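You operate a simulated robot arm through the tools that you are given. There is no shell and no other tool.

You run a simulated robot arm. Do the job below in one go: nothing can be reset, and whatever is moved stays where it is left.

Task
Put things in order on the top of the low shelf. At the end: the yellow block stands where the brown strap stood; the clear jar stands where the white stone block stood; the blue strap stands where the clear jar stood; the white stone block from the top of the low shelf stands on top of the white yoghurt pot; the brown strap stands where the blue strap stood; whatever was shut is shut again. Leave all else as you found it, and nothing knocked over.

Only the result counts: the job must be done as asked and must still hold three seconds after the hand-in. Knocking over, shifting, dropping, spilling or breaking anything else fails it.

Robot
A 7-joint arm with a two-finger parallel gripper, fixed in place. Base frame: the origin is at the foot of the arm, x ahead of it, y to its left, z up; the work surface is at about z = 860. Readings come in mm, rad, newtons and seconds.
With the tool pointing down near the work surface it reaches from about 240 to 680 mm from the base axis. Its first joint turns from -1.152 to 1.152 rad. Payload 2.4 kg.
Tool frame: the origin (TCP) lies between the finger pads and is the grasp point; the fingertips stand 30 mm ahead of it; z points along the fingers, y is the line along which they close. The gripper opens to 94 mm. The fingers are 28 mm wide and 10 mm thick; the gripper's body (50 by 96 mm) begins 55 mm behind the TCP.
Orientation is that of the tool frame in the base frame, as [roll, pitch, yaw] about the fixed x, y, z axes, in that order (R = Rz(yaw) Ry(pitch) Rx(roll)). With the fingers straight down and closing along the base's y, the tool's x points along the base's -x, its y along +y and its z along -z.

Tools
- The arm moves only by the tool send_rows. Its argument "targets" is a list of rows, each a list of 7 numbers: the shift along the tool's x, y, z in mm, then the turn, a rotation vector about the tool's x, y, z in rad, then the closure, from 0 (fully open) to 1 (shut). In form: [[tx, ty, tz, ax, ay, az, hand], ...]. A call has 1 to 20 rows; each row is the pose to reach, as a shift and turn from the pose commanded when the call began, along the tool's axes at that moment. Each row takes 0.2 s and may step no farther than 50 mm and 0.15 rad from the row before; otherwise, or with a gripper value out of range, the whole call is refused. A pose out of reach is approached as far as the arm can. The call stops where the force on the tool passes 40 N (or 10 N more than at its start, if that is more) or the arm is blocked; 0.2 s more then pass. Each finger travels about 153 mm/s and halts on what it meets, pressing with about 28 N; the grip force reading is that of the motor and also rises with nothing between the fingers. The clock runs only during rows and for 0.2 s after the last one: add rows that repeat a pose to give the fingers time. It gives the time, the measured TCP pose, the force on the tool (base axes), the opening and the grip force at its end, in the units of the frame above (readings bear some noise), with the torque about the TCP (base axes, N m) and any sound that the robot's microphone picked up, and new pictures: "pictures" is both (left out), scene, wrist or none.
- Cameras (640 x 400 px; columns grow to the right, rows downward): "scene" is fixed at [47.7, 487.9, 1438.5]; the picture's right is [-0.62, -0.78, 0.00], its down [-0.50, 0.40, -0.77] and it looks along [0.60, -0.48, -0.64] (base axes); focal length 314 px, centre (320, 200). "wrist" rides on the gripper at [76, 14, -102] in the tool frame; the picture's right is [-0.18, 0.98, 0.00], its down [-0.75, -0.14, -0.64] and it looks along [-0.63, -0.12, 0.77] (tool axes); focal length 243 px, centre (320, 200). There is no depth. A picture from a camera that has moved, and an enlarged one, comes with that camera's place and axes in the base frame and with its lens.
- zoom(camera, box): a new picture of the part [left, top, right, bottom] of that camera's present view, enlarged. It takes no simulated time.
- close_job(): hands the job in; it is judged then, once.

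Nothing tells you positions but the pictures and the camera data. Unless the task says otherwise, let go and move clear before handing in.

The tools are called after "Request:" by a JSON object that holds its "fn" and its "kwargs". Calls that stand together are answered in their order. send_rows: Moves the arm, as the interface text tells. Its arguments: {"type":"object","properties":{"targets":{"type":"array","items":{"type":"array","items":{"type":"number"}}},"pictures":{"type":"string","enum":["both","scene","wrist","none"]}},"required":["targets"]} The other tools are called the same way: zoom (camera, box) takes an enlarged picture of a part of a camera's view; close_job () hands the job in.

At the start:

```text
time: 0.0
tcp_pos: [348.0, 22.8, 1206.7]
tool_rot: [3.14, -0.001, 3.141]
contact_force: [0.2, 0.2, 0.2]
moment: [-0.01, -0.02, 0.01]
width: 94.1
finger_force: 0.1
```

scene: 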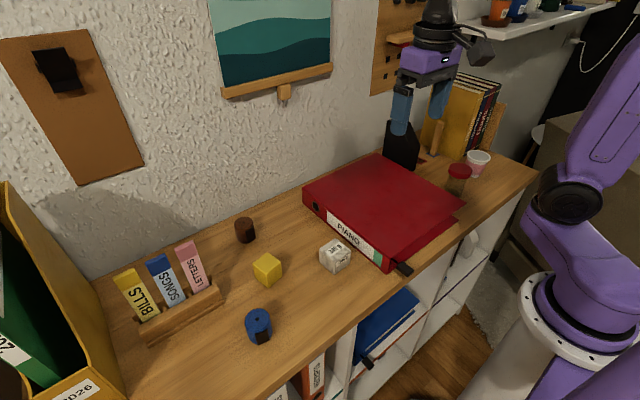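
wrist: 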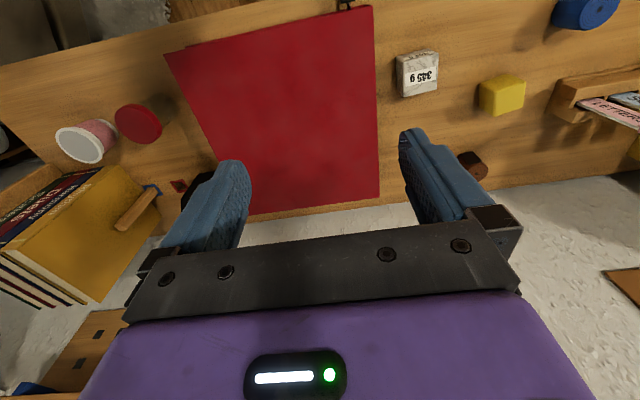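

I see a low shelf with a brown strap roll, yellow block, white stone block, blue strap roll, red binder, a red-lidded jar and a yoghurt pot on it. I'll zoom in to look at details before moving.

Request:
{"fn": "zoom", "kwargs": {"camera": "scene", "box": [200, 200, 360, 300]}}

Request:
{"fn": "zoom", "kwargs": {"camera": "scene", "box": [400, 120, 560, 220]}}

Request:
{"fn": "zoom", "kwargs": {"camera": "scene", "box": [200, 270, 360, 370]}}

Request:
{"fn": "zoom", "kwargs": {"camera": "wrist", "box": [20, 60, 240, 200]}}

Request:
{"fn": "zoom", "kwargs": {"camera": "wrist", "box": [380, 0, 640, 160]}}

Request:
{"fn": "zoom", "kwargs": {"camera": "scene", "box": [280, 140, 480, 280]}}

```text
4.00 times, centred on (280, 250) of scene
camera zoom: at [47.7, 487.9, 1438.5], right [-0.62, -0.78, 0.0], down [-0.5, 0.4, -0.77], along [0.6, -0.48, -0.64], focal length 1255 px, centre (480, 0)
```

zoom: 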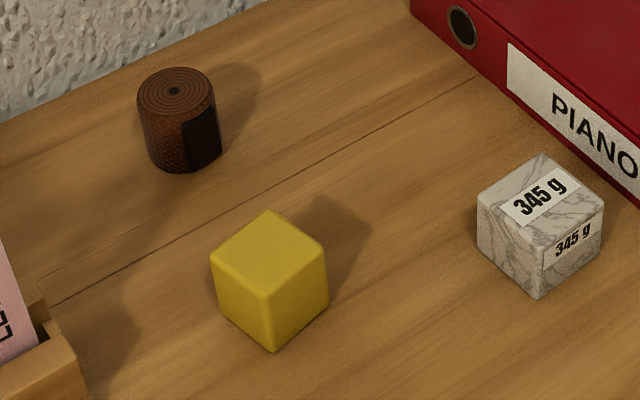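

```text
4.00 times, centred on (480, 170) of scene
camera zoom: at [47.7, 487.9, 1438.5], right [-0.62, -0.78, 0.0], down [-0.5, 0.4, -0.77], along [0.6, -0.48, -0.64], focal length 1255 px, centre (-320, 320)
```

zoom: 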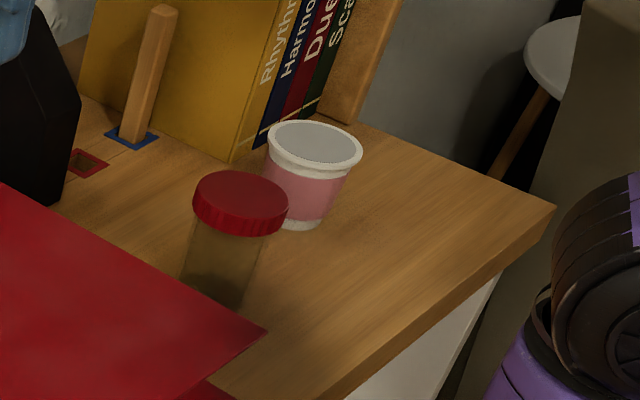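

```text
4.00 times, centred on (280, 320) of scene
camera zoom: at [47.7, 487.9, 1438.5], right [-0.62, -0.78, 0.0], down [-0.5, 0.4, -0.77], along [0.6, -0.48, -0.64], focal length 1255 px, centre (480, -280)
```

zoom: 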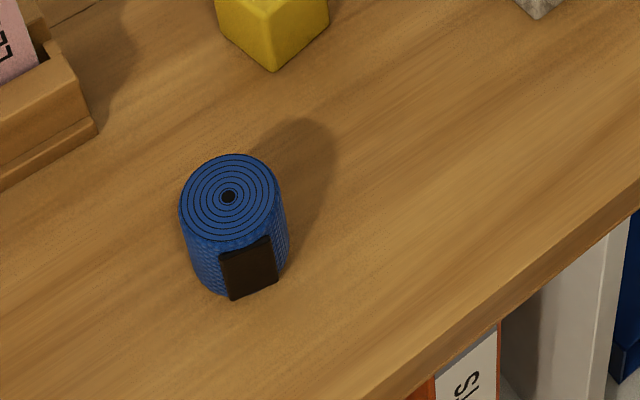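

```text
2.86 times, centred on (130, 130) of wrist
camera zoom: at [273.2, 36.8, 1308.8], right [0.18, 0.98, 0.0], down [0.75, -0.14, 0.64], along [0.63, -0.12, -0.77], focal length 693 px, centre (863, 400)
```

zoom: 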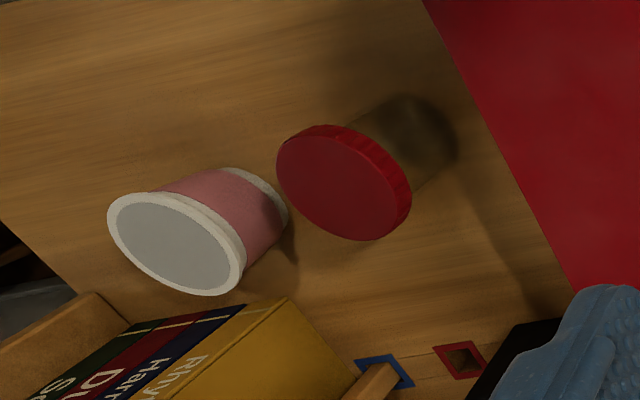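

```text
2.46 times, centred on (510, 80) of wrist
camera zoom: at [273.2, 36.8, 1308.8], right [0.18, 0.98, 0.0], down [0.75, -0.14, 0.64], along [0.63, -0.12, -0.77], focal length 597 px, centre (-148, 495)
```

zoom: 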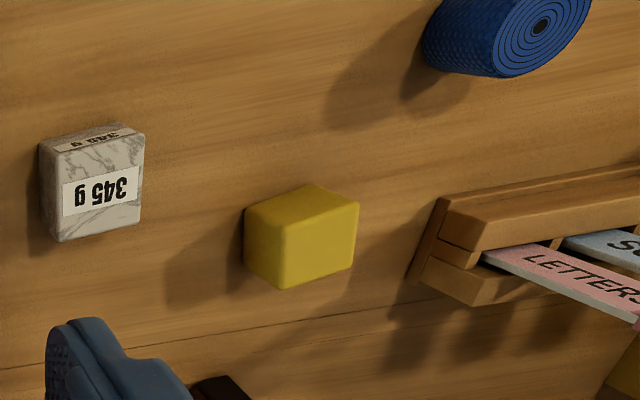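

```text
2.86 times, centred on (380, 210) of scene
camera zoom: at [47.7, 487.9, 1438.5], right [-0.62, -0.78, 0.0], down [-0.5, 0.4, -0.77], along [0.6, -0.48, -0.64], focal length 897 px, centre (149, 171)
```

zoom: 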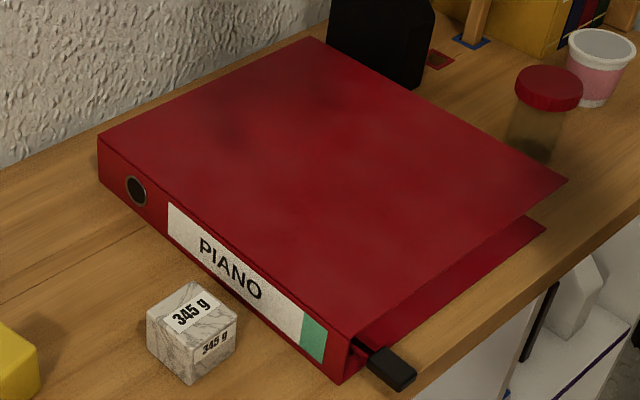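

The stone block looks to stand near (392,168), nearly square to the axes and clear of the binder. The chain can be done without a buffer: stone → pot, jar → stone's place, blue → jar's place, brown → blue's place, yellow → brown's place. I'll move above the stone block first to look at it closely.

Request:
{"fn": "send_rows", "kwargs": {"targets": [[-10, 35, 20, 0, 0, 0, 0], [-20, 70, 50, 0, 0, 0, 0], [-30, 105, 80, 0, 0, 0, 0], [-44, 130, 110, 0, 0, 0, 0], [-44, 145, 147, 0, 0, 0, 0], [-44, 145, 147, 0, 0, 0, 0]]}}

```text
time: 1.4
tcp_pos: [390.7, 168.2, 1059.9]
tool_rot: [3.14, 0.0, 3.139]
contact_force: [-1.3, 0.2, 0.4]
moment: [-0.03, 0.02, -0.01]
width: 94.1
finger_force: 0.1
camera wrist: at [317.2, 181.8, 1162.1], right [0.19, 0.98, 0.0], down [0.75, -0.14, 0.64], along [0.63, -0.12, -0.77], focal length 243 px, centre (320, 200)
```

scene: 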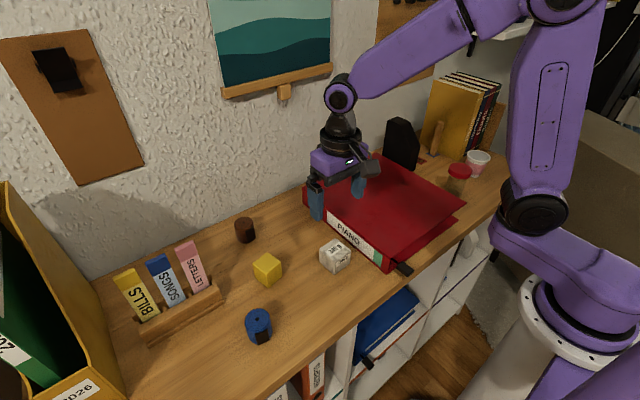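
wrist: 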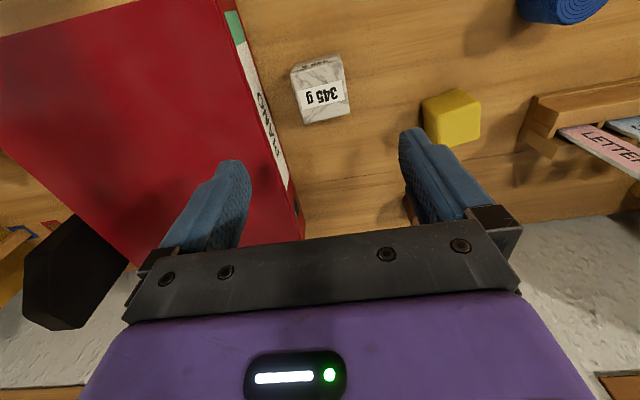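

The stone block is in view of the wrist camera, along with the yellow block and blue strap. I'll zoom in on these to pin down their coordinates.

Request:
{"fn": "zoom", "kwargs": {"camera": "wrist", "box": [260, 40, 420, 140]}}

Request:
{"fn": "zoom", "kwargs": {"camera": "wrist", "box": [400, 70, 560, 170]}}

Request:
{"fn": "zoom", "kwargs": {"camera": "scene", "box": [420, 140, 520, 202]}}

```text
4.00 times, centred on (340, 90) of wrist
camera zoom: at [317.2, 181.8, 1162.1], right [0.19, 0.98, 0.0], down [0.75, -0.14, 0.64], along [0.63, -0.12, -0.77], focal length 970 px, centre (240, 640)
```

zoom: 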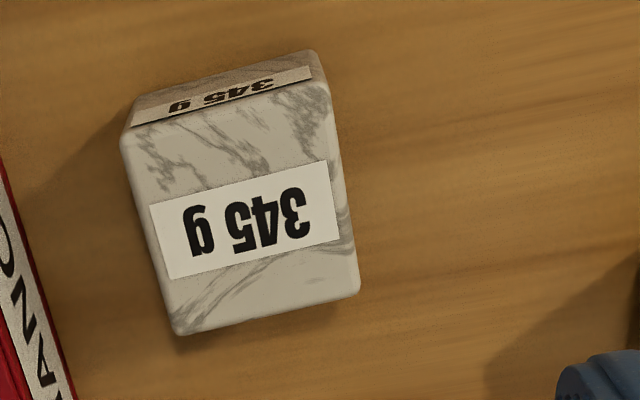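

```text
4.00 times, centred on (480, 120) of wrist
camera zoom: at [317.2, 181.8, 1162.1], right [0.19, 0.98, 0.0], down [0.75, -0.14, 0.64], along [0.63, -0.12, -0.77], focal length 970 px, centre (-320, 520)
```

zoom: 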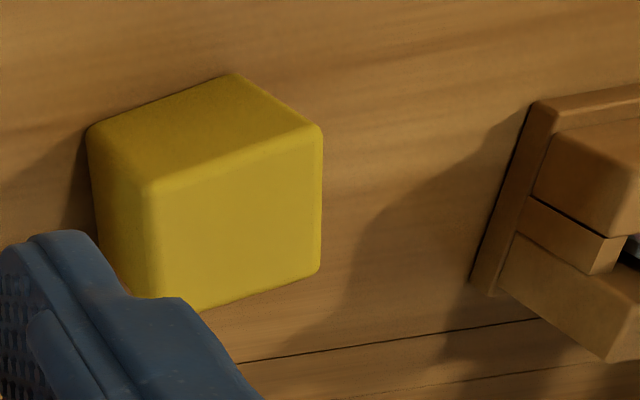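

```text
6.40 times, centred on (470, 171) of scene
camera zoom: at [47.7, 487.9, 1438.5], right [-0.62, -0.78, 0.0], down [-0.5, 0.4, -0.77], along [0.6, -0.48, -0.64], focal length 2009 px, centre (-640, 386)
```

zoom: 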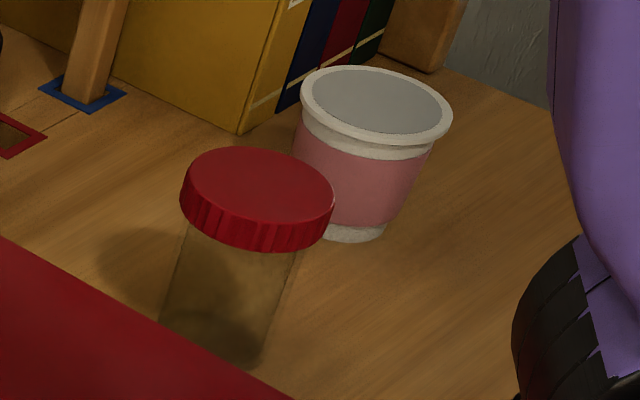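

The stone block's centre comes out at about (391.5, 169) with side ~49 mm and height ~46 mm, from both cameras. I descend with a partly opened gripper and grasp it.

Request:
{"fn": "send_rows", "kwargs": {"targets": [[0, 1, 40, 0, 0, 0, 0.15], [0, 1, 80, 0, 0, 0, 0.15], [0, 1, 120, 0, 0, 0, 0.15], [0, 1, 145, 0, 0, 0, 0.15], [0, 1, 163, 0, 0, 0, 0.15], [0, 1, 163, 0, 0, 0, 0.15]]}}

```text
time: 2.8
tcp_pos: [392.6, 168.7, 895.2]
tool_rot: [-3.14, -0.001, 3.141]
contact_force: [-0.5, 0.5, -0.3]
moment: [0.02, 0.02, 0.0]
width: 79.9
finger_force: 0.0
camera wrist: at [318.2, 182.6, 998.6], right [0.18, 0.98, 0.0], down [0.75, -0.14, 0.64], along [0.63, -0.12, -0.77], focal length 243 px, centre (320, 200)
```

scene: 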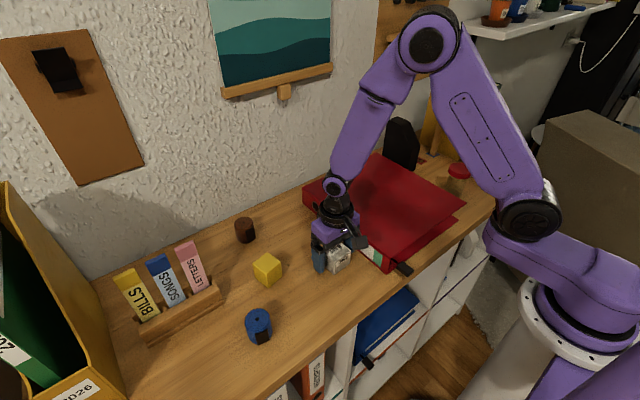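
wrist: 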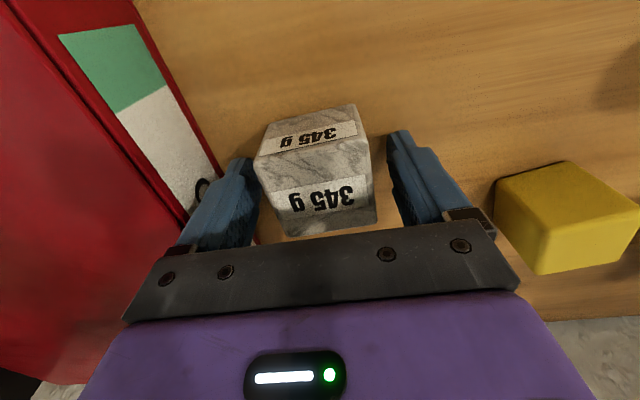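

The block sits between the fingers. I close on it and read the grip.

Request:
{"fn": "send_rows", "kwargs": {"targets": [[0, 0, 0, 0, 0, 0, 0.5], [0, 0, 0, 0, 0, 0, 0.6], [0, 0, 0, 0, 0, 0, 0.6], [0, 0, 0, 0, 0, 0, 0.6]], "pictures": "wrist"}}

```text
time: 3.8
tcp_pos: [393.4, 169.3, 894.7]
tool_rot: [3.141, 0.0, 3.141]
contact_force: [0.8, 1.0, -0.5]
moment: [0.08, -0.07, 0.04]
width: 56.7
finger_force: 28.0
camera wrist: at [318.2, 182.7, 998.9], right [0.18, 0.98, 0.0], down [0.75, -0.14, 0.64], along [0.63, -0.12, -0.77], focal length 243 px, centre (320, 200)
```

wrist: 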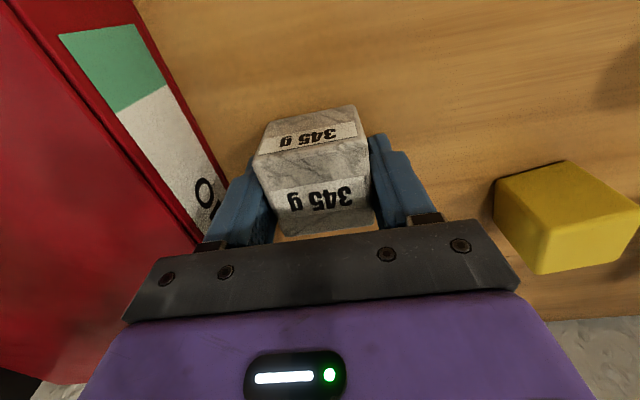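

The grip reads 28 N at 57 mm. I lift it straight up and check that it's held.

Request:
{"fn": "send_rows", "kwargs": {"targets": [[0, 0, -15, 0, 0, 0, 0.6], [0, 0, -50, 0, 0, 0, 0.6], [0, 0, -100, 0, 0, 0, 0.6], [0, 0, -150, 0, 0, 0, 0.6], [0, 0, -200, 0, 0, 0, 0.6], [0, 0, -250, 0, 0, 0, 0.6], [0, 0, -250, 0, 0, 0, 0.6]]}}

```text
time: 5.4
tcp_pos: [390.3, 170.5, 1146.0]
tool_rot: [-3.14, -0.001, -3.14]
contact_force: [0.2, 0.2, -3.2]
moment: [0.0, 0.01, 0.01]
width: 56.1
finger_force: 27.9
camera wrist: at [316.8, 183.2, 1249.4], right [0.18, 0.98, 0.0], down [0.75, -0.14, 0.64], along [0.63, -0.12, -0.77], focal length 243 px, centre (320, 200)
```

scene: 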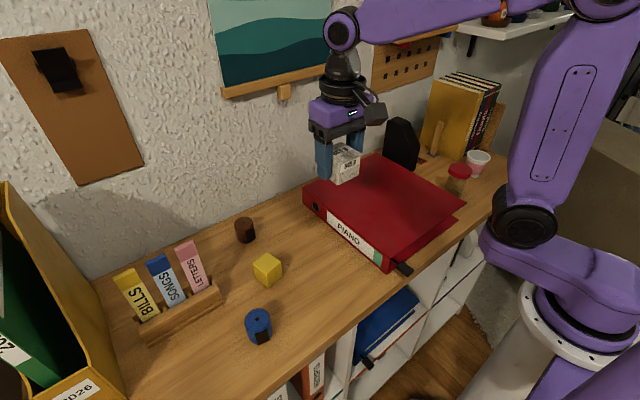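
wrist: 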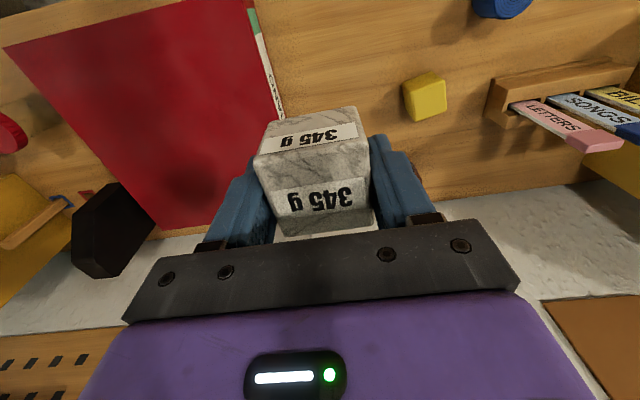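

The stone is held firmly. I carry it high across toward the right end of the shelf to look at the jar and pot from above.

Request:
{"fn": "send_rows", "kwargs": {"targets": [[0, -40, 0, 0, 0, 0, 0.6], [0, -85, -5, 0, 0, 0, 0.6], [2, -130, -10, 0, 0, 0, 0.6], [4, -175, -13, 0, 0, 0, 0.6], [6, -220, -13, 0, 0, 0, 0.6], [8, -265, -13, 0, 0, 0, 0.6], [10, -310, -13, 0, 0, 0, 0.6], [12, -355, -13, 0, 0, 0, 0.6], [12, -400, -13, 0, 0, 0, 0.6], [12, -440, -13, 0, 0, 0, 0.6], [12, -440, -13, 0, 0, 0, 0.6]]}}

```text
time: 7.8
tcp_pos: [378.8, -270.1, 1158.3]
tool_rot: [-3.14, 0.0, 3.14]
contact_force: [-0.8, 0.4, -4.1]
moment: [0.0, -0.03, 0.01]
width: 56.3
finger_force: 28.4
camera wrist: at [305.0, -257.0, 1261.2], right [0.18, 0.98, 0.0], down [0.75, -0.14, 0.64], along [0.63, -0.12, -0.77], focal length 243 px, centre (320, 200)
```

scene: 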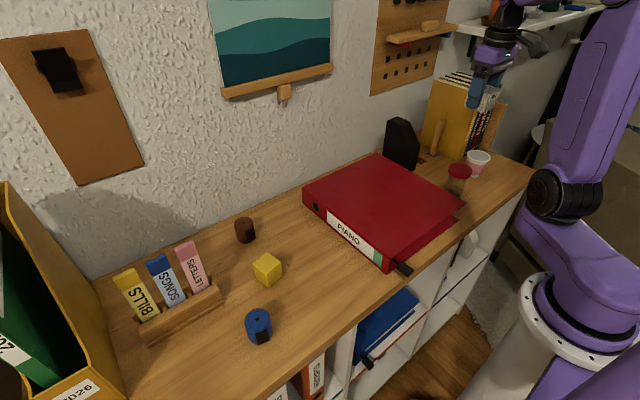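
wrist: 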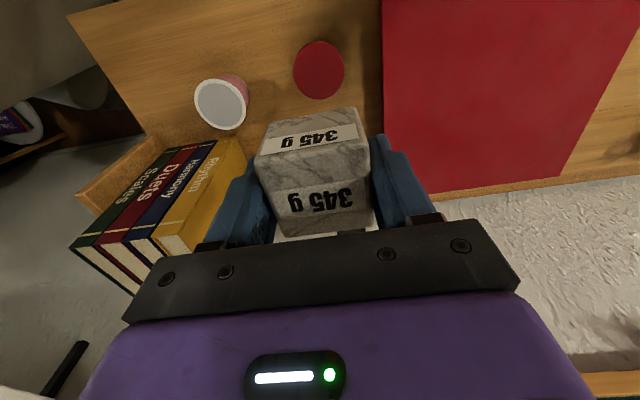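

Request:
{"fn": "zoom", "kwargs": {"camera": "wrist", "box": [180, 30, 372, 150]}}

Request:
{"fn": "zoom", "kwargs": {"camera": "scene", "box": [420, 60, 548, 200]}}

```text
3.33 times, centred on (276, 90) of wrist
camera zoom: at [305.0, -257.0, 1261.2], right [0.18, 0.98, 0.0], down [0.75, -0.14, 0.64], along [0.63, -0.12, -0.77], focal length 809 px, centre (467, 567)
```

zoom: 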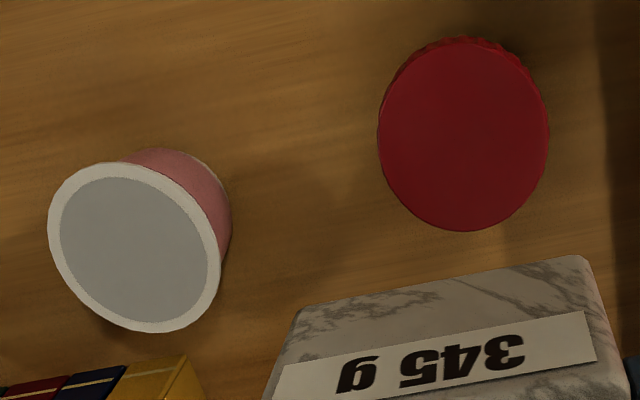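

```text
2.86 times, centred on (484, 130) of scene
camera zoom: at [47.8, 487.8, 1438.5], right [-0.62, -0.78, 0.0], down [-0.5, 0.4, -0.77], along [0.6, -0.48, -0.64], focal length 897 px, centre (-149, 400)
```

zoom: 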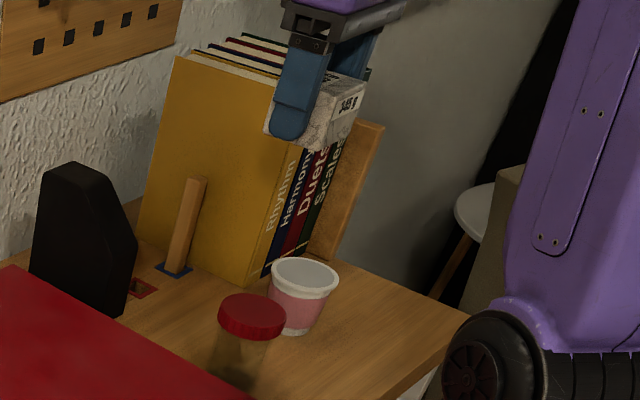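

Triangulating both views: the jar is at about (370,-271), lid top at z≈947; the pot's rim centre is about (388,-411), top z≈924; the books begin at x≈462, so there's room. I move above the pot and start down, then check alignment.

Request:
{"fn": "send_rows", "kwargs": {"targets": [[-4, -45, 0, 0, 0, 0, 0.6], [-8, -90, 0, 0, 0, 0, 0.6], [-8, -140, 0, 0, 0, 0, 0.6], [-8, -140, 45, 0, 0, 0, 0.6], [-8, -140, 90, 0, 0, 0, 0.6], [-8, -140, 135, 0, 0, 0, 0.6], [-8, -140, 165, 0, 0, 0, 0.6], [-8, -140, 165, 0, 0, 0, 0.6]]}}

```text
time: 9.6
tcp_pos: [386.8, -410.1, 992.0]
tool_rot: [-3.141, 0.002, -3.142]
contact_force: [-1.2, 0.6, -3.2]
moment: [-0.01, -0.02, 0.01]
width: 56.1
finger_force: 28.2
camera wrist: at [313.4, -397.1, 1096.7], right [0.18, 0.98, 0.0], down [0.75, -0.14, 0.64], along [0.63, -0.12, -0.77], focal length 243 px, centre (320, 200)
```

scene: 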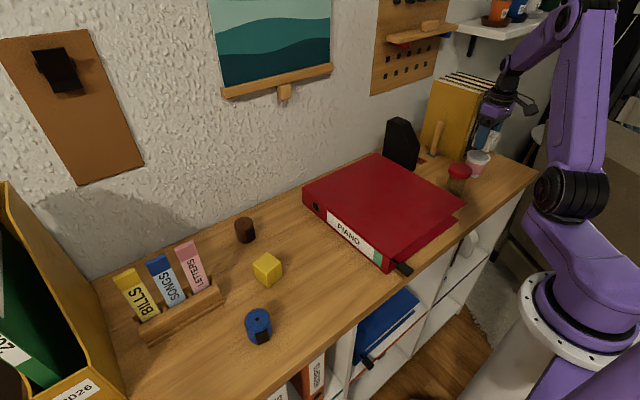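
wrist: 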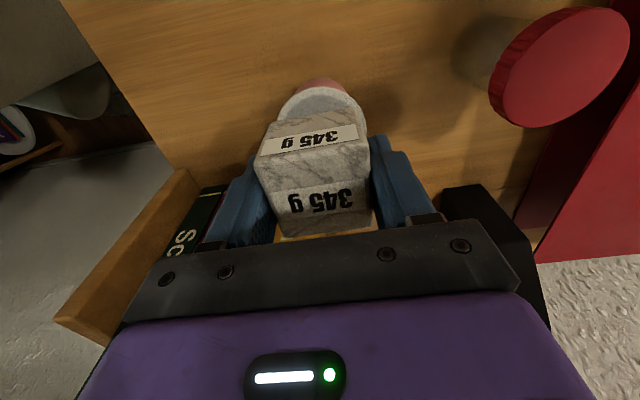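

Request:
{"fn": "zoom", "kwargs": {"camera": "wrist", "box": [240, 60, 400, 160]}}

Request:
{"fn": "zoom", "kwargs": {"camera": "scene", "box": [430, 90, 542, 190]}}

```text
4.00 times, centred on (320, 110) of wrist
camera zoom: at [313.4, -397.1, 1096.7], right [0.18, 0.98, 0.0], down [0.75, -0.14, 0.64], along [0.63, -0.12, -0.77], focal length 970 px, centre (320, 560)
```

zoom: 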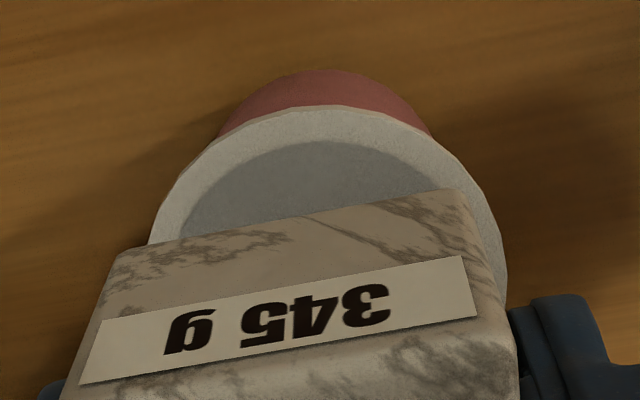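

```text
4.00 times, centred on (486, 140) of scene
camera zoom: at [47.8, 487.8, 1438.5], right [-0.62, -0.78, 0.0], down [-0.5, 0.4, -0.77], along [0.6, -0.48, -0.64], focal length 1255 px, centre (-344, 440)
```

zoom: 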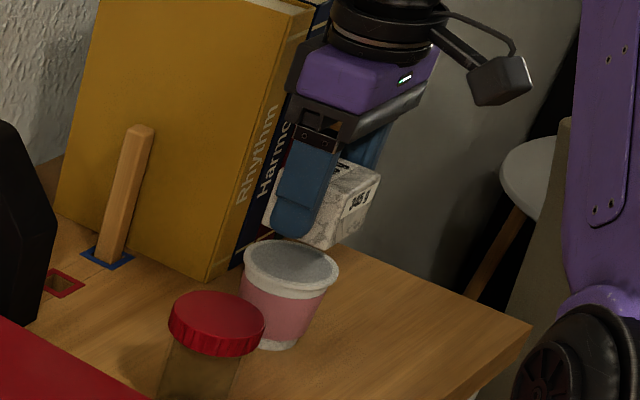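

The stone is centred over the pot within a couple of mm. I lower it close to the rim, then creep down watching the force.

Request:
{"fn": "send_rows", "kwargs": {"targets": [[-1, 1, 10, 0, 0, 0, 0.6], [-1, 1, 20, 0, 0, 0, 0.6], [-1, 1, 27, 0, 0, 0, 0.6], [-1, 1, 27, 0, 0, 0, 0.6]]}}

```text
time: 10.6
tcp_pos: [388.6, -410.1, 967.0]
tool_rot: [-3.141, 0.001, -3.141]
contact_force: [-0.5, -0.2, -3.7]
moment: [0.01, -0.02, 0.01]
width: 56.5
finger_force: 28.1
camera wrist: at [314.0, -396.1, 1070.0], right [0.18, 0.98, 0.0], down [0.75, -0.14, 0.64], along [0.63, -0.12, -0.77], focal length 243 px, centre (320, 200)
```

scene: 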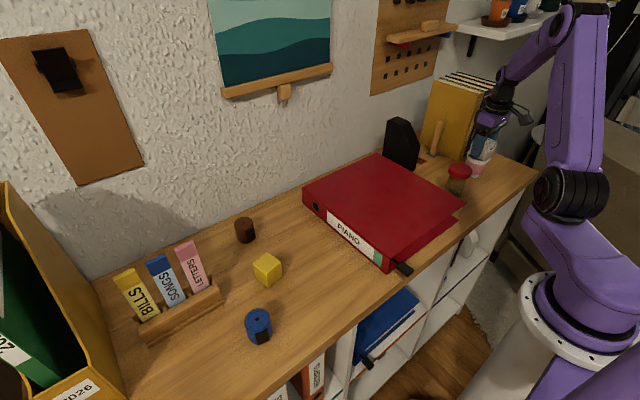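
wrist: 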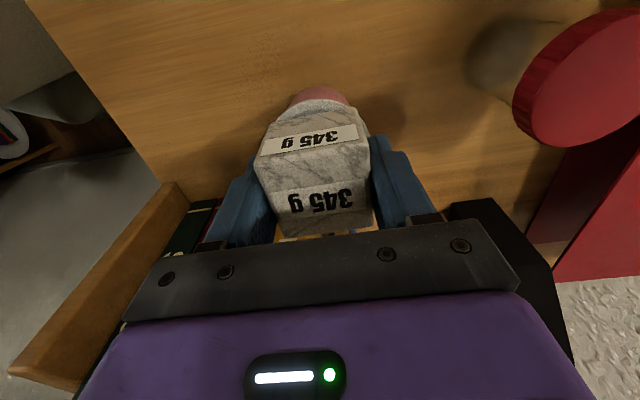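

Request:
{"fn": "send_rows", "kwargs": {"targets": [[0, 0, 2, 0, 0, 0, 0.6], [0, 0, 3, 0, 0, 0, 0.6]], "pictures": "none"}}

Request:
{"fn": "zoom", "kwargs": {"camera": "scene", "box": [450, 110, 522, 190]}}

```text
time: 11.2
tcp_pos: [389.5, -410.4, 963.1]
tool_rot: [3.14, -0.001, 3.141]
contact_force: [-0.5, -0.1, -3.6]
moment: [-0.02, 0.02, -0.02]
width: 56.2
finger_force: 28.7
```

```text
5.00 times, centred on (486, 150) of scene
camera zoom: at [47.8, 487.8, 1438.5], right [-0.62, -0.78, 0.0], down [-0.5, 0.4, -0.77], along [0.6, -0.48, -0.64], focal length 1569 px, centre (-510, 450)
```

zoom: 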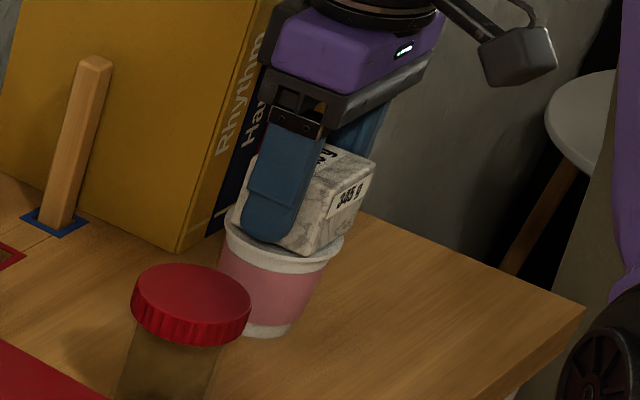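

No contact yet; I creep on down a couple of mm at a time.

Request:
{"fn": "send_rows", "kwargs": {"targets": [[0, 0, 1, 0, 0, 0, 0.6], [0, 0, 2, 0, 0, 0, 0.6]], "pictures": "none"}}

```text
time: 11.8
tcp_pos: [388.6, -410.3, 962.8]
tool_rot: [3.141, 0.0, 3.141]
contact_force: [-0.2, 0.7, -4.0]
moment: [0.01, 0.0, 0.01]
width: 56.1
finger_force: 28.2
```

Request:
{"fn": "send_rows", "kwargs": {"targets": [[0, 0, 1, 0, 0, 0, 0.6], [0, 0, 2, 0, 0, 0, 0.6]], "pictures": "none"}}

```text
time: 12.4
tcp_pos: [388.5, -410.1, 960.5]
tool_rot: [-3.14, 0.001, -3.141]
contact_force: [-2.5, 1.9, 13.0]
moment: [0.17, 0.13, -0.02]
width: 56.4
finger_force: 28.4
```

Contact: the force rose to +13 N at TCP z≈960.5. I ease off a little, then open the fingers slowly and let the stone settle.

Request:
{"fn": "send_rows", "kwargs": {"targets": [[0, 0, -0.8, 0, 0, 0, 0.6], [0, 0, -0.8, 0, 0, 0, 0.36], [0, 0, -0.8, 0, 0, 0, 0.33], [0, 0, -0.8, 0, 0, 0, 0.28], [0, 0, -0.8, 0, 0, 0, 0.22], [0, 0, -0.8, 0, 0, 0, 0.15], [0, 0, -0.8, 0, 0, 0, 0.1], [0, 0, -0.8, 0, 0, 0, 0.1]]}}

Request:
{"fn": "zoom", "kwargs": {"camera": "scene", "box": [450, 110, 522, 190]}}

```text
time: 14.2
tcp_pos: [388.4, -410.3, 959.7]
tool_rot: [3.141, 0.001, -3.141]
contact_force: [0.6, 0.5, 0.4]
moment: [0.01, -0.02, -0.06]
width: 84.6
finger_force: 0.0
camera wrist: at [313.7, -396.5, 1063.8], right [0.18, 0.98, 0.0], down [0.75, -0.14, 0.64], along [0.63, -0.12, -0.77], focal length 243 px, centre (320, 200)
```

scene: 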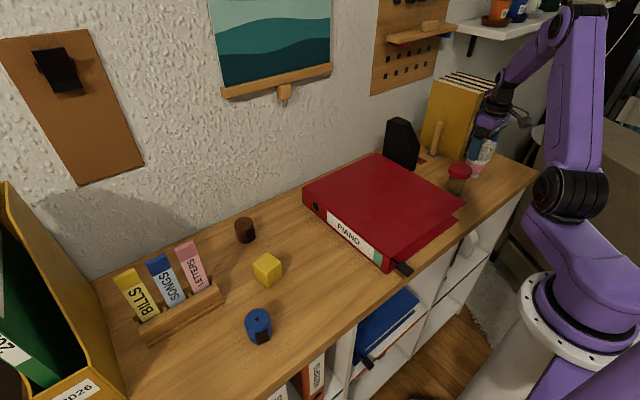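
wrist: 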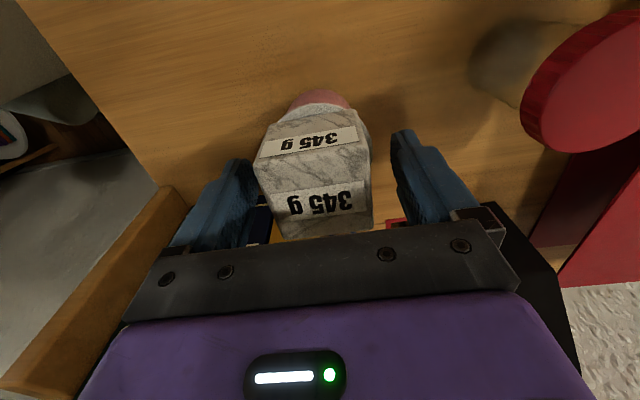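

```text
5.00 times, centred on (486, 150) of scene
camera zoom: at [47.7, 487.9, 1438.5], right [-0.62, -0.78, 0.0], down [-0.5, 0.4, -0.77], along [0.6, -0.48, -0.64], focal length 1569 px, centre (-510, 450)
```

zoom: 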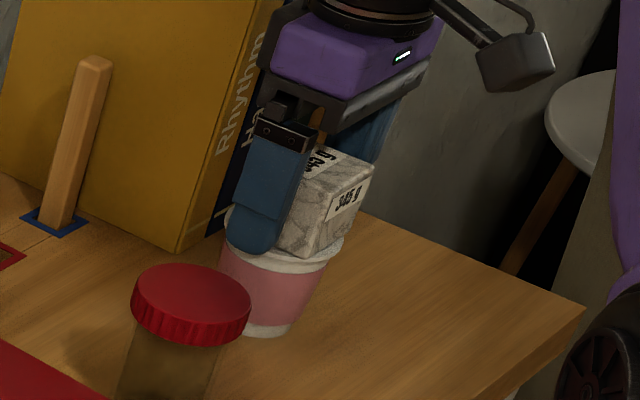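

The stone sits level on the pot and the fingers are free. I rise straight up and then go over to the jar.

Request:
{"fn": "send_rows", "kwargs": {"targets": [[0, 0, -25, 0, 0, 0, 0.1], [0, 0, -70, 0, 0, 0, 0.05], [0, 0, -120, 0, 0, 0, 0], [0, 0, -160, 0, 0, 0, 0], [4, 40, -160, 0, 0, 0, 0], [10, 85, -160, 0, 0, 0, 0], [15, 125, -160, 0, 0, 0, 0], [19, 139, -160, 0, 0, 0, 0], [19, 139, -160, 0, 0, 0, 0]]}}

Request:
{"fn": "zoom", "kwargs": {"camera": "scene", "box": [430, 110, 542, 200]}}

Request:
{"fn": "zoom", "kwargs": {"camera": "wrist", "box": [180, 20, 420, 170]}}

```text
time: 16.2
tcp_pos: [370.3, -271.1, 1121.1]
tool_rot: [-3.141, 0.001, 3.14]
contact_force: [0.2, -0.3, 0.2]
moment: [0.02, -0.01, -0.01]
width: 93.9
finger_force: 0.0
camera wrist: at [295.5, -256.8, 1223.4], right [0.19, 0.98, 0.0], down [0.75, -0.14, 0.64], along [0.63, -0.12, -0.77], focal length 243 px, centre (320, 200)
```

scene: 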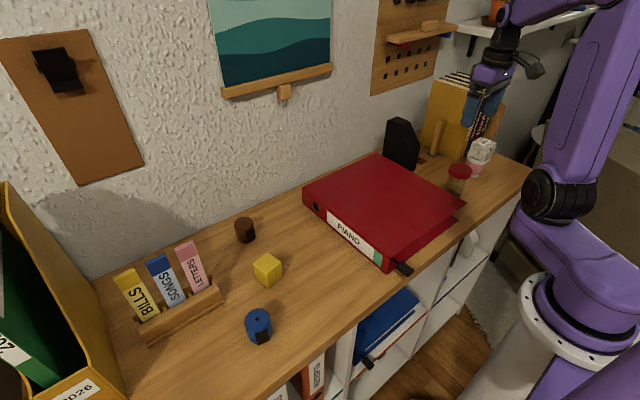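
wrist: 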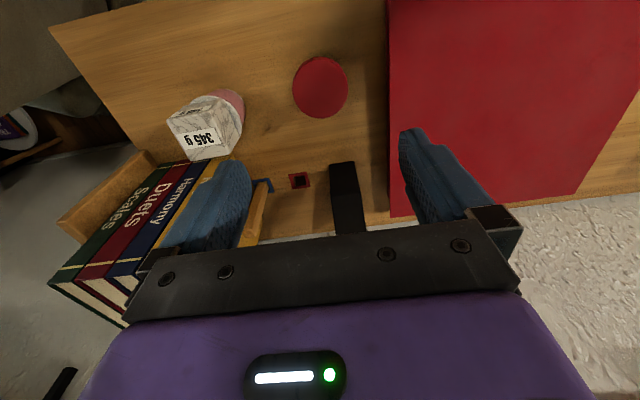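

```text
4.44 times, centred on (486, 155) of scene
camera zoom: at [47.7, 487.9, 1438.5], right [-0.62, -0.78, 0.0], down [-0.5, 0.4, -0.77], along [0.6, -0.48, -0.64], focal length 1395 px, centre (-418, 400)
```

zoom: 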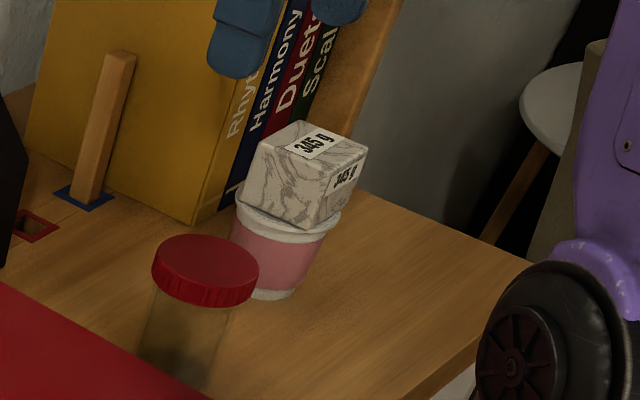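

```text
2.67 times, centred on (300, 95) of wrist
camera zoom: at [295.5, -256.8, 1223.4], right [0.19, 0.98, 0.0], down [0.75, -0.14, 0.64], along [0.63, -0.12, -0.77], focal length 647 px, centre (373, 480)
```

zoom: 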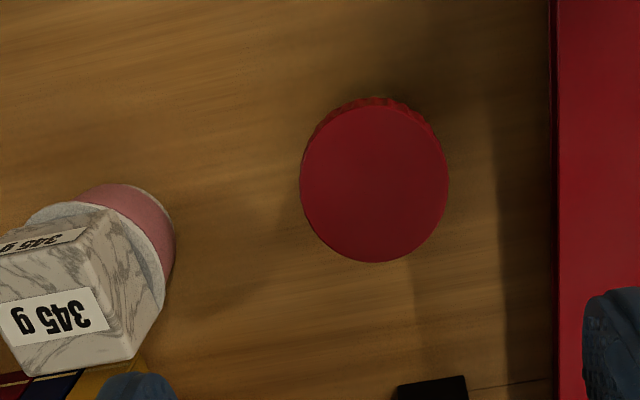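

The stone stands level on the pot. The jar's lid centre is about (369,-271), Ø60 mm, with clear room on both sides. I descend open over it to lid height.

Request:
{"fn": "send_rows", "kwargs": {"targets": [[1, 0, 40, 0, 0, 0, 0], [1, 0, 80, 0, 0, 0, 0], [1, 0, 120, 0, 0, 0, 0], [1, 0, 155, 0, 0, 0, 0], [1, 0, 155, 0, 0, 0, 0]]}}

Request:
{"fn": "zoom", "kwargs": {"camera": "scene", "box": [420, 110, 532, 210]}}

```text
time: 17.4
tcp_pos: [366.8, -271.9, 966.5]
tool_rot: [3.14, 0.0, 3.141]
contact_force: [-0.1, -0.3, -1.3]
moment: [0.01, -0.03, 0.03]
width: 93.7
finger_force: 0.0
camera wrist: at [293.3, -257.5, 1069.5], right [0.18, 0.98, 0.0], down [0.75, -0.14, 0.64], along [0.63, -0.12, -0.77], focal length 243 px, centre (320, 200)
```

scene: 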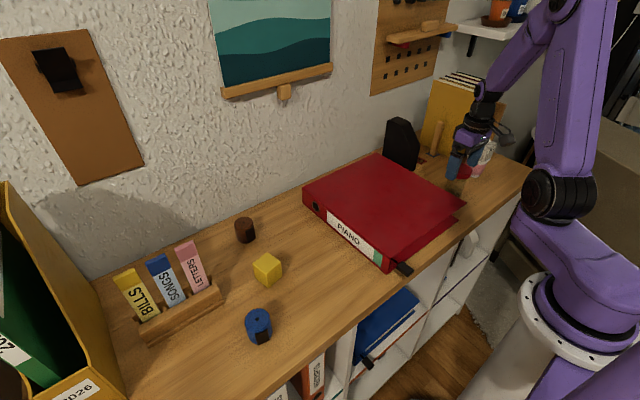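
wrist: 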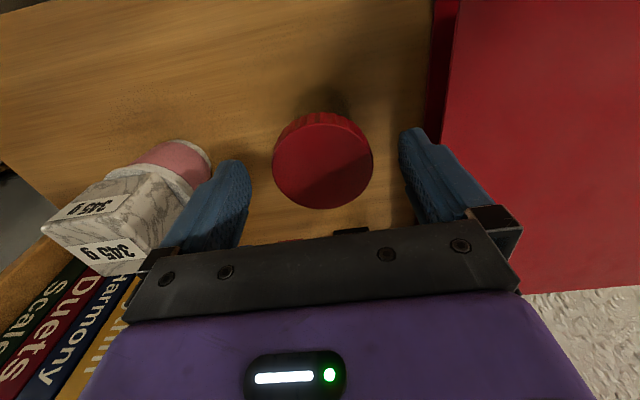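

```text
4.00 times, centred on (476, 160) of scene
camera zoom: at [47.7, 487.9, 1438.5], right [-0.62, -0.78, 0.0], down [-0.5, 0.4, -0.77], along [0.6, -0.48, -0.64], focal length 1255 px, centre (-304, 360)
```

zoom: 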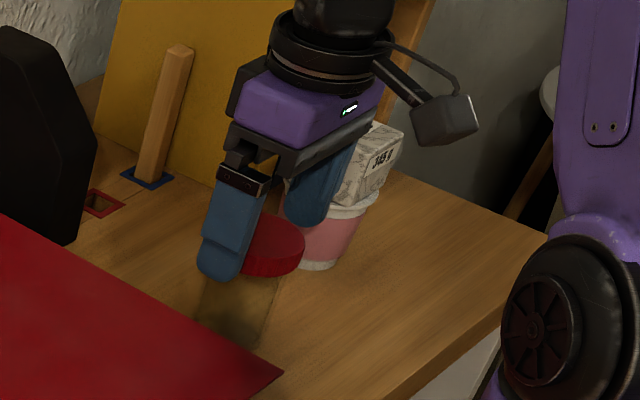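

Alignment looks right. I go down to z≈931 so the pads are on the lid's rim and the jar's upper part, and close.

Request:
{"fn": "send_rows", "kwargs": {"targets": [[0, 0.5, 18, 0, 0, 0, 0], [0, 0.5, 35, 0, 0, 0, 0], [0, 0.5, 35, 0, 0, 0, 0.25], [0, 0.5, 35, 0, 0, 0, 0.4], [0, 0.5, 35, 0, 0, 0, 0.6], [0, 0.5, 35, 0, 0, 0, 0.6], [0, 0.5, 35, 0, 0, 0, 0.6]]}}

Request:
{"fn": "zoom", "kwargs": {"camera": "scene", "box": [420, 130, 532, 210]}}

```text
time: 19.0
tcp_pos: [368.0, -269.9, 930.9]
tool_rot: [-3.142, 0.0, 3.141]
contact_force: [-0.2, 0.1, 0.3]
moment: [0.02, 0.0, 0.01]
width: 60.5
finger_force: 27.5
camera wrist: at [293.2, -256.5, 1033.6], right [0.18, 0.98, 0.0], down [0.75, -0.14, 0.64], along [0.63, -0.12, -0.77], focal length 243 px, centre (320, 200)
```

scene: 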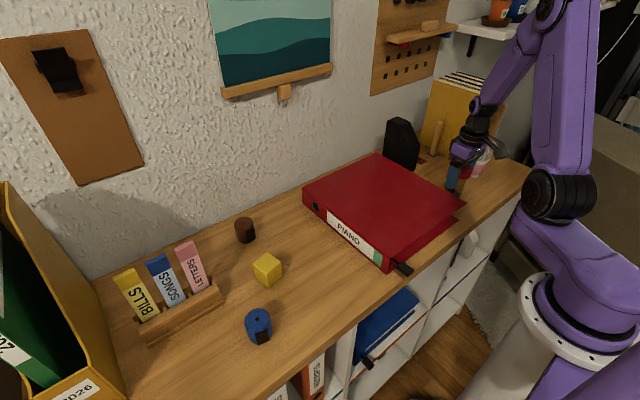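
wrist: 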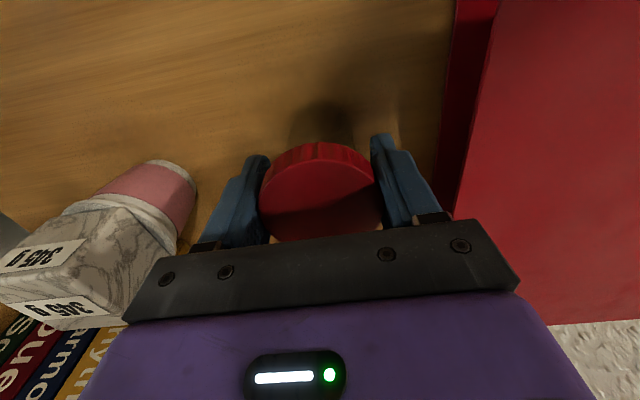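

```text
5.00 times, centred on (476, 170) of scene
camera zoom: at [47.7, 487.9, 1438.5], right [-0.62, -0.78, 0.0], down [-0.5, 0.4, -0.77], along [0.6, -0.48, -0.64], focal length 1569 px, centre (-460, 350)
```

zoom: 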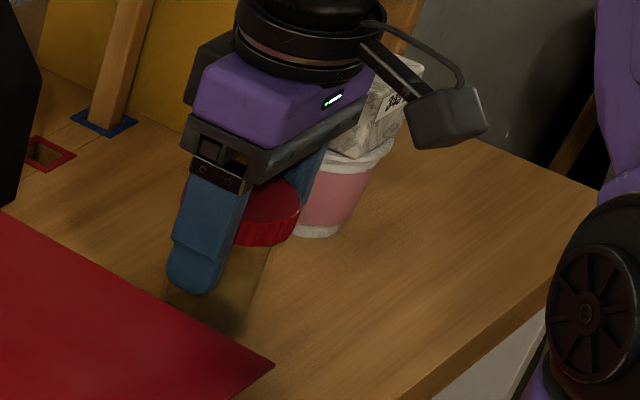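

Gripped at 60.5 mm. I lift just 12 mm and check that the whole jar comes up with its lid.

Request:
{"fn": "send_rows", "kwargs": {"targets": [[0, 0, -4, 0, 0, 0, 0.6], [0, 0, -8, 0, 0, 0, 0.6], [0, 0, -12, 0, 0, 0, 0.6], [0, 0, -12, 0, 0, 0, 0.6]]}}

Request:
{"fn": "zoom", "kwargs": {"camera": "scene", "box": [420, 130, 532, 210]}}

Request:
{"fn": "zoom", "kwargs": {"camera": "wrist", "box": [220, 60, 420, 260]}}

```text
time: 20.0
tcp_pos: [367.6, -270.5, 942.6]
tool_rot: [3.14, 0.001, 3.14]
contact_force: [-0.1, 0.3, -1.3]
moment: [-0.01, 0.02, 0.0]
width: 60.5
finger_force: 27.9
camera wrist: at [293.7, -257.2, 1045.6], right [0.18, 0.98, 0.0], down [0.75, -0.14, 0.64], along [0.63, -0.12, -0.77], focal length 243 px, centre (320, 200)
```

scene: 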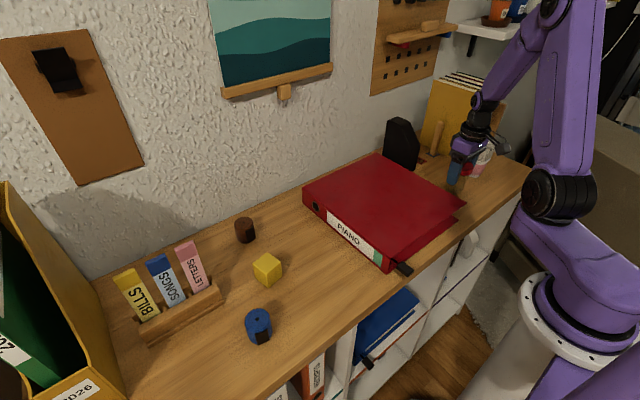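
wrist: 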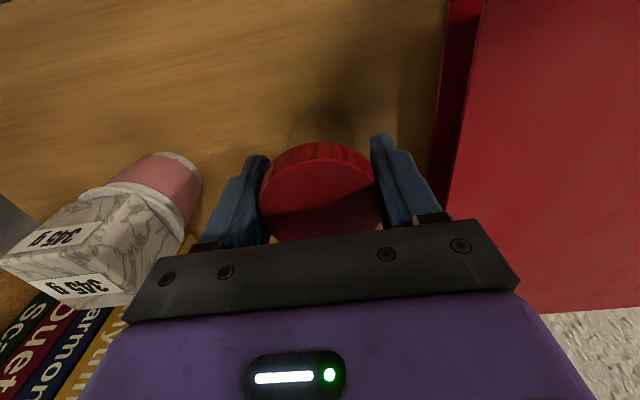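

```text
5.00 times, centred on (476, 170) of scene
camera zoom: at [47.7, 487.9, 1438.5], right [-0.62, -0.78, 0.0], down [-0.5, 0.4, -0.77], along [0.6, -0.48, -0.64], focal length 1569 px, centre (-460, 350)
```

zoom: 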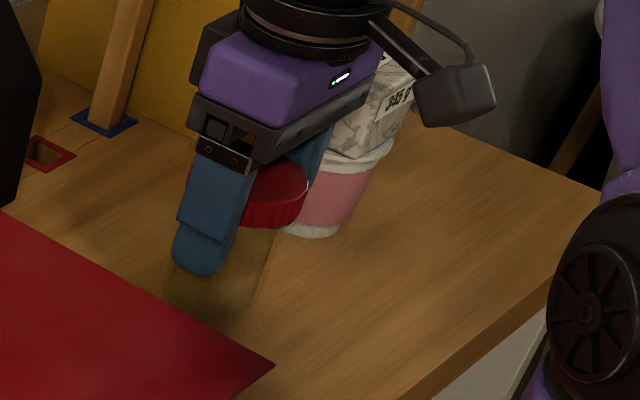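

```text
2.00 times, centred on (320, 160) of wrist
camera zoom: at [293.7, -257.2, 1045.6], right [0.18, 0.98, 0.0], down [0.75, -0.14, 0.64], along [0.63, -0.12, -0.77], focal length 485 px, centre (320, 280)
```

zoom: 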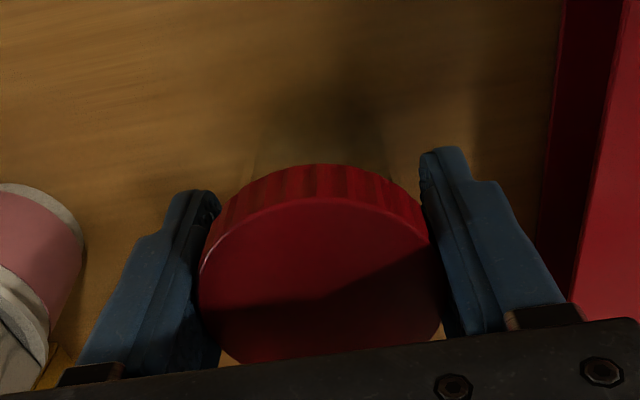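

The force suggests ~130 g hanging from the fingers. I lift further and look again.

Request:
{"fn": "send_rows", "kwargs": {"targets": [[0, 0, -15, 0, 0, 0, 0.6], [0, 0, -30, 0, 0, 0, 0.6], [0, 0, -45, 0, 0, 0, 0.6], [0, 0, -60, 0, 0, 0, 0.6], [0, 0, -60, 0, 0, 0, 0.6]]}}

Request:
{"fn": "zoom", "kwargs": {"camera": "scene", "box": [420, 100, 532, 210]}}

Request:
{"fn": "zoom", "kwargs": {"camera": "wrist", "box": [220, 60, 420, 260]}}

```text
time: 21.2
tcp_pos: [367.6, -270.6, 1003.3]
tool_rot: [3.141, -0.001, -3.141]
contact_force: [0.5, 0.7, -1.5]
moment: [0.01, -0.03, 0.01]
width: 60.6
finger_force: 27.8
camera wrist: at [293.7, -256.9, 1106.1], right [0.18, 0.98, 0.0], down [0.75, -0.14, 0.64], along [0.63, -0.12, -0.77], focal length 243 px, centre (320, 200)
```

scene: 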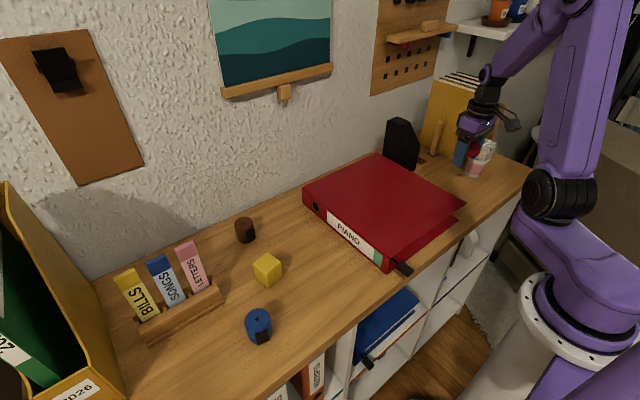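
wrist: 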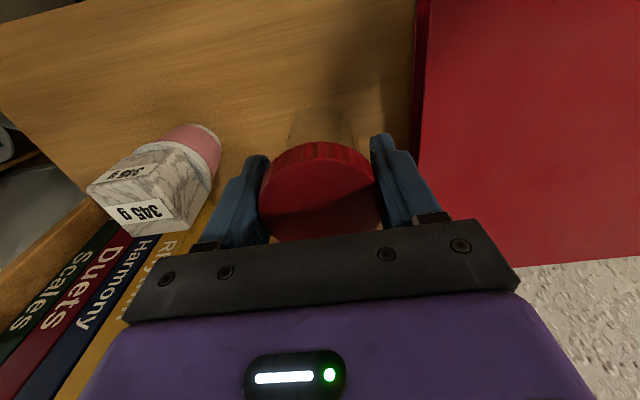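

```text
3.64 times, centred on (476, 155) of scene
camera zoom: at [47.7, 487.9, 1438.5], right [-0.62, -0.78, 0.0], down [-0.5, 0.4, -0.77], along [0.6, -0.48, -0.64], focal length 1141 px, centre (-247, 364)
```

zoom: 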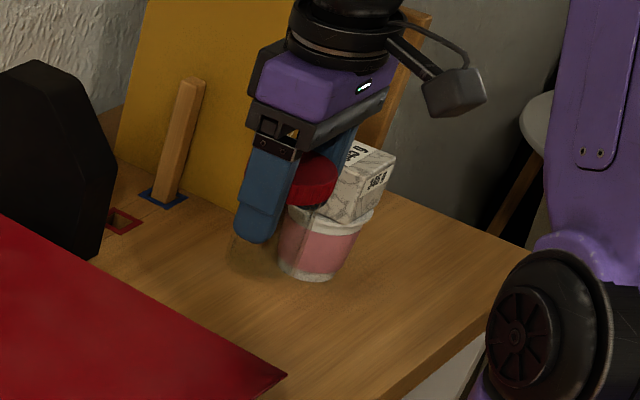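

```text
2.00 times, centred on (320, 160) of wrist
camera zoom: at [293.7, -256.9, 1106.1], right [0.18, 0.98, 0.0], down [0.75, -0.14, 0.64], along [0.63, -0.12, -0.77], focal length 485 px, centre (320, 280)
```

zoom: 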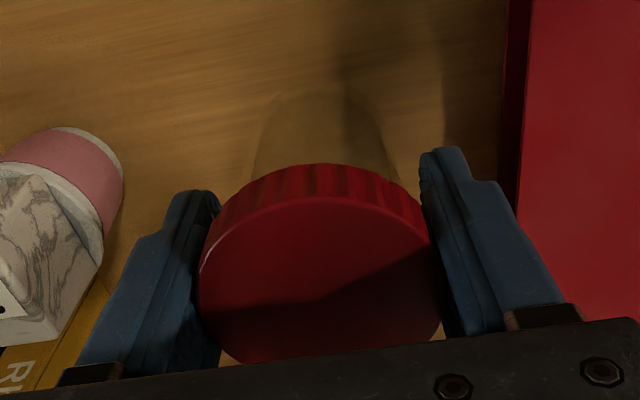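

The whole jar came up with its lid on, hanging straight. I carry it high over the binder to above the stone's old place at (391.5,169).

Request:
{"fn": "send_rows", "kwargs": {"targets": [[0, 0, -45, 0, 0, 0, 0.6], [0, 15, -90, 0, 0, 0, 0.6], [-2, 60, -100, 0, 0, 0, 0.6], [-5, 105, -100, 0, 0, 0, 0.6], [-8, 150, -100, 0, 0, 0, 0.6], [-10, 195, -100, 0, 0, 0, 0.6], [-13, 240, -100, 0, 0, 0, 0.6], [-16, 285, -100, 0, 0, 0, 0.6], [-19, 330, -100, 0, 0, 0, 0.6], [-22.5, 375, -100, 0, 0, 0, 0.6], [-22.5, 415, -100, 0, 0, 0, 0.6], [-22.5, 439.7, -100, 0, 0, 0, 0.6], [-22.5, 439.7, -100, 0, 0, 0, 0.6]]}}

Request:
{"fn": "zoom", "kwargs": {"camera": "scene", "box": [400, 100, 532, 210]}}

```text
time: 24.0
tcp_pos: [391.1, 169.9, 1101.3]
tool_rot: [3.141, 0.001, 3.141]
contact_force: [-0.6, -0.2, -1.6]
moment: [0.0, 0.02, 0.02]
width: 60.5
finger_force: 27.9
camera wrist: at [317.2, 183.1, 1204.4], right [0.19, 0.98, 0.0], down [0.75, -0.14, 0.64], along [0.63, -0.12, -0.77], focal length 243 px, centre (320, 200)
```

scene: 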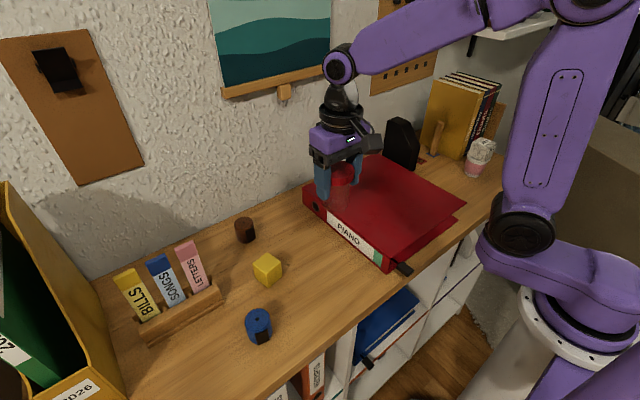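
wrist: 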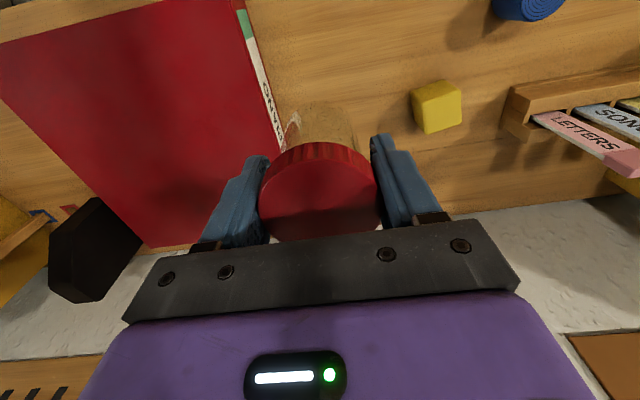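

```text
3.64 times, centred on (466, 155) of scene
camera zoom: at [47.7, 487.9, 1438.5], right [-0.62, -0.78, 0.0], down [-0.5, 0.4, -0.77], along [0.6, -0.48, -0.64], focal length 1141 px, centre (-211, 364)
```

zoom: 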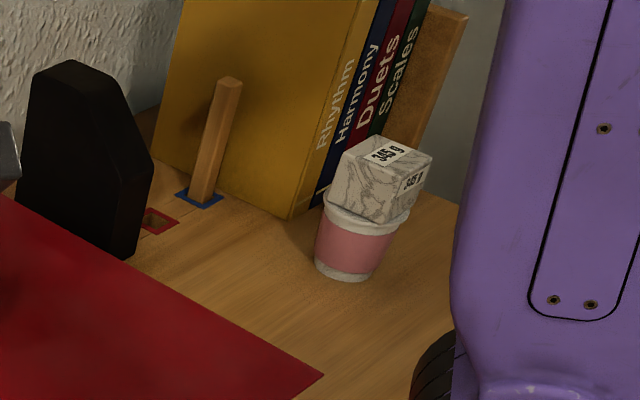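

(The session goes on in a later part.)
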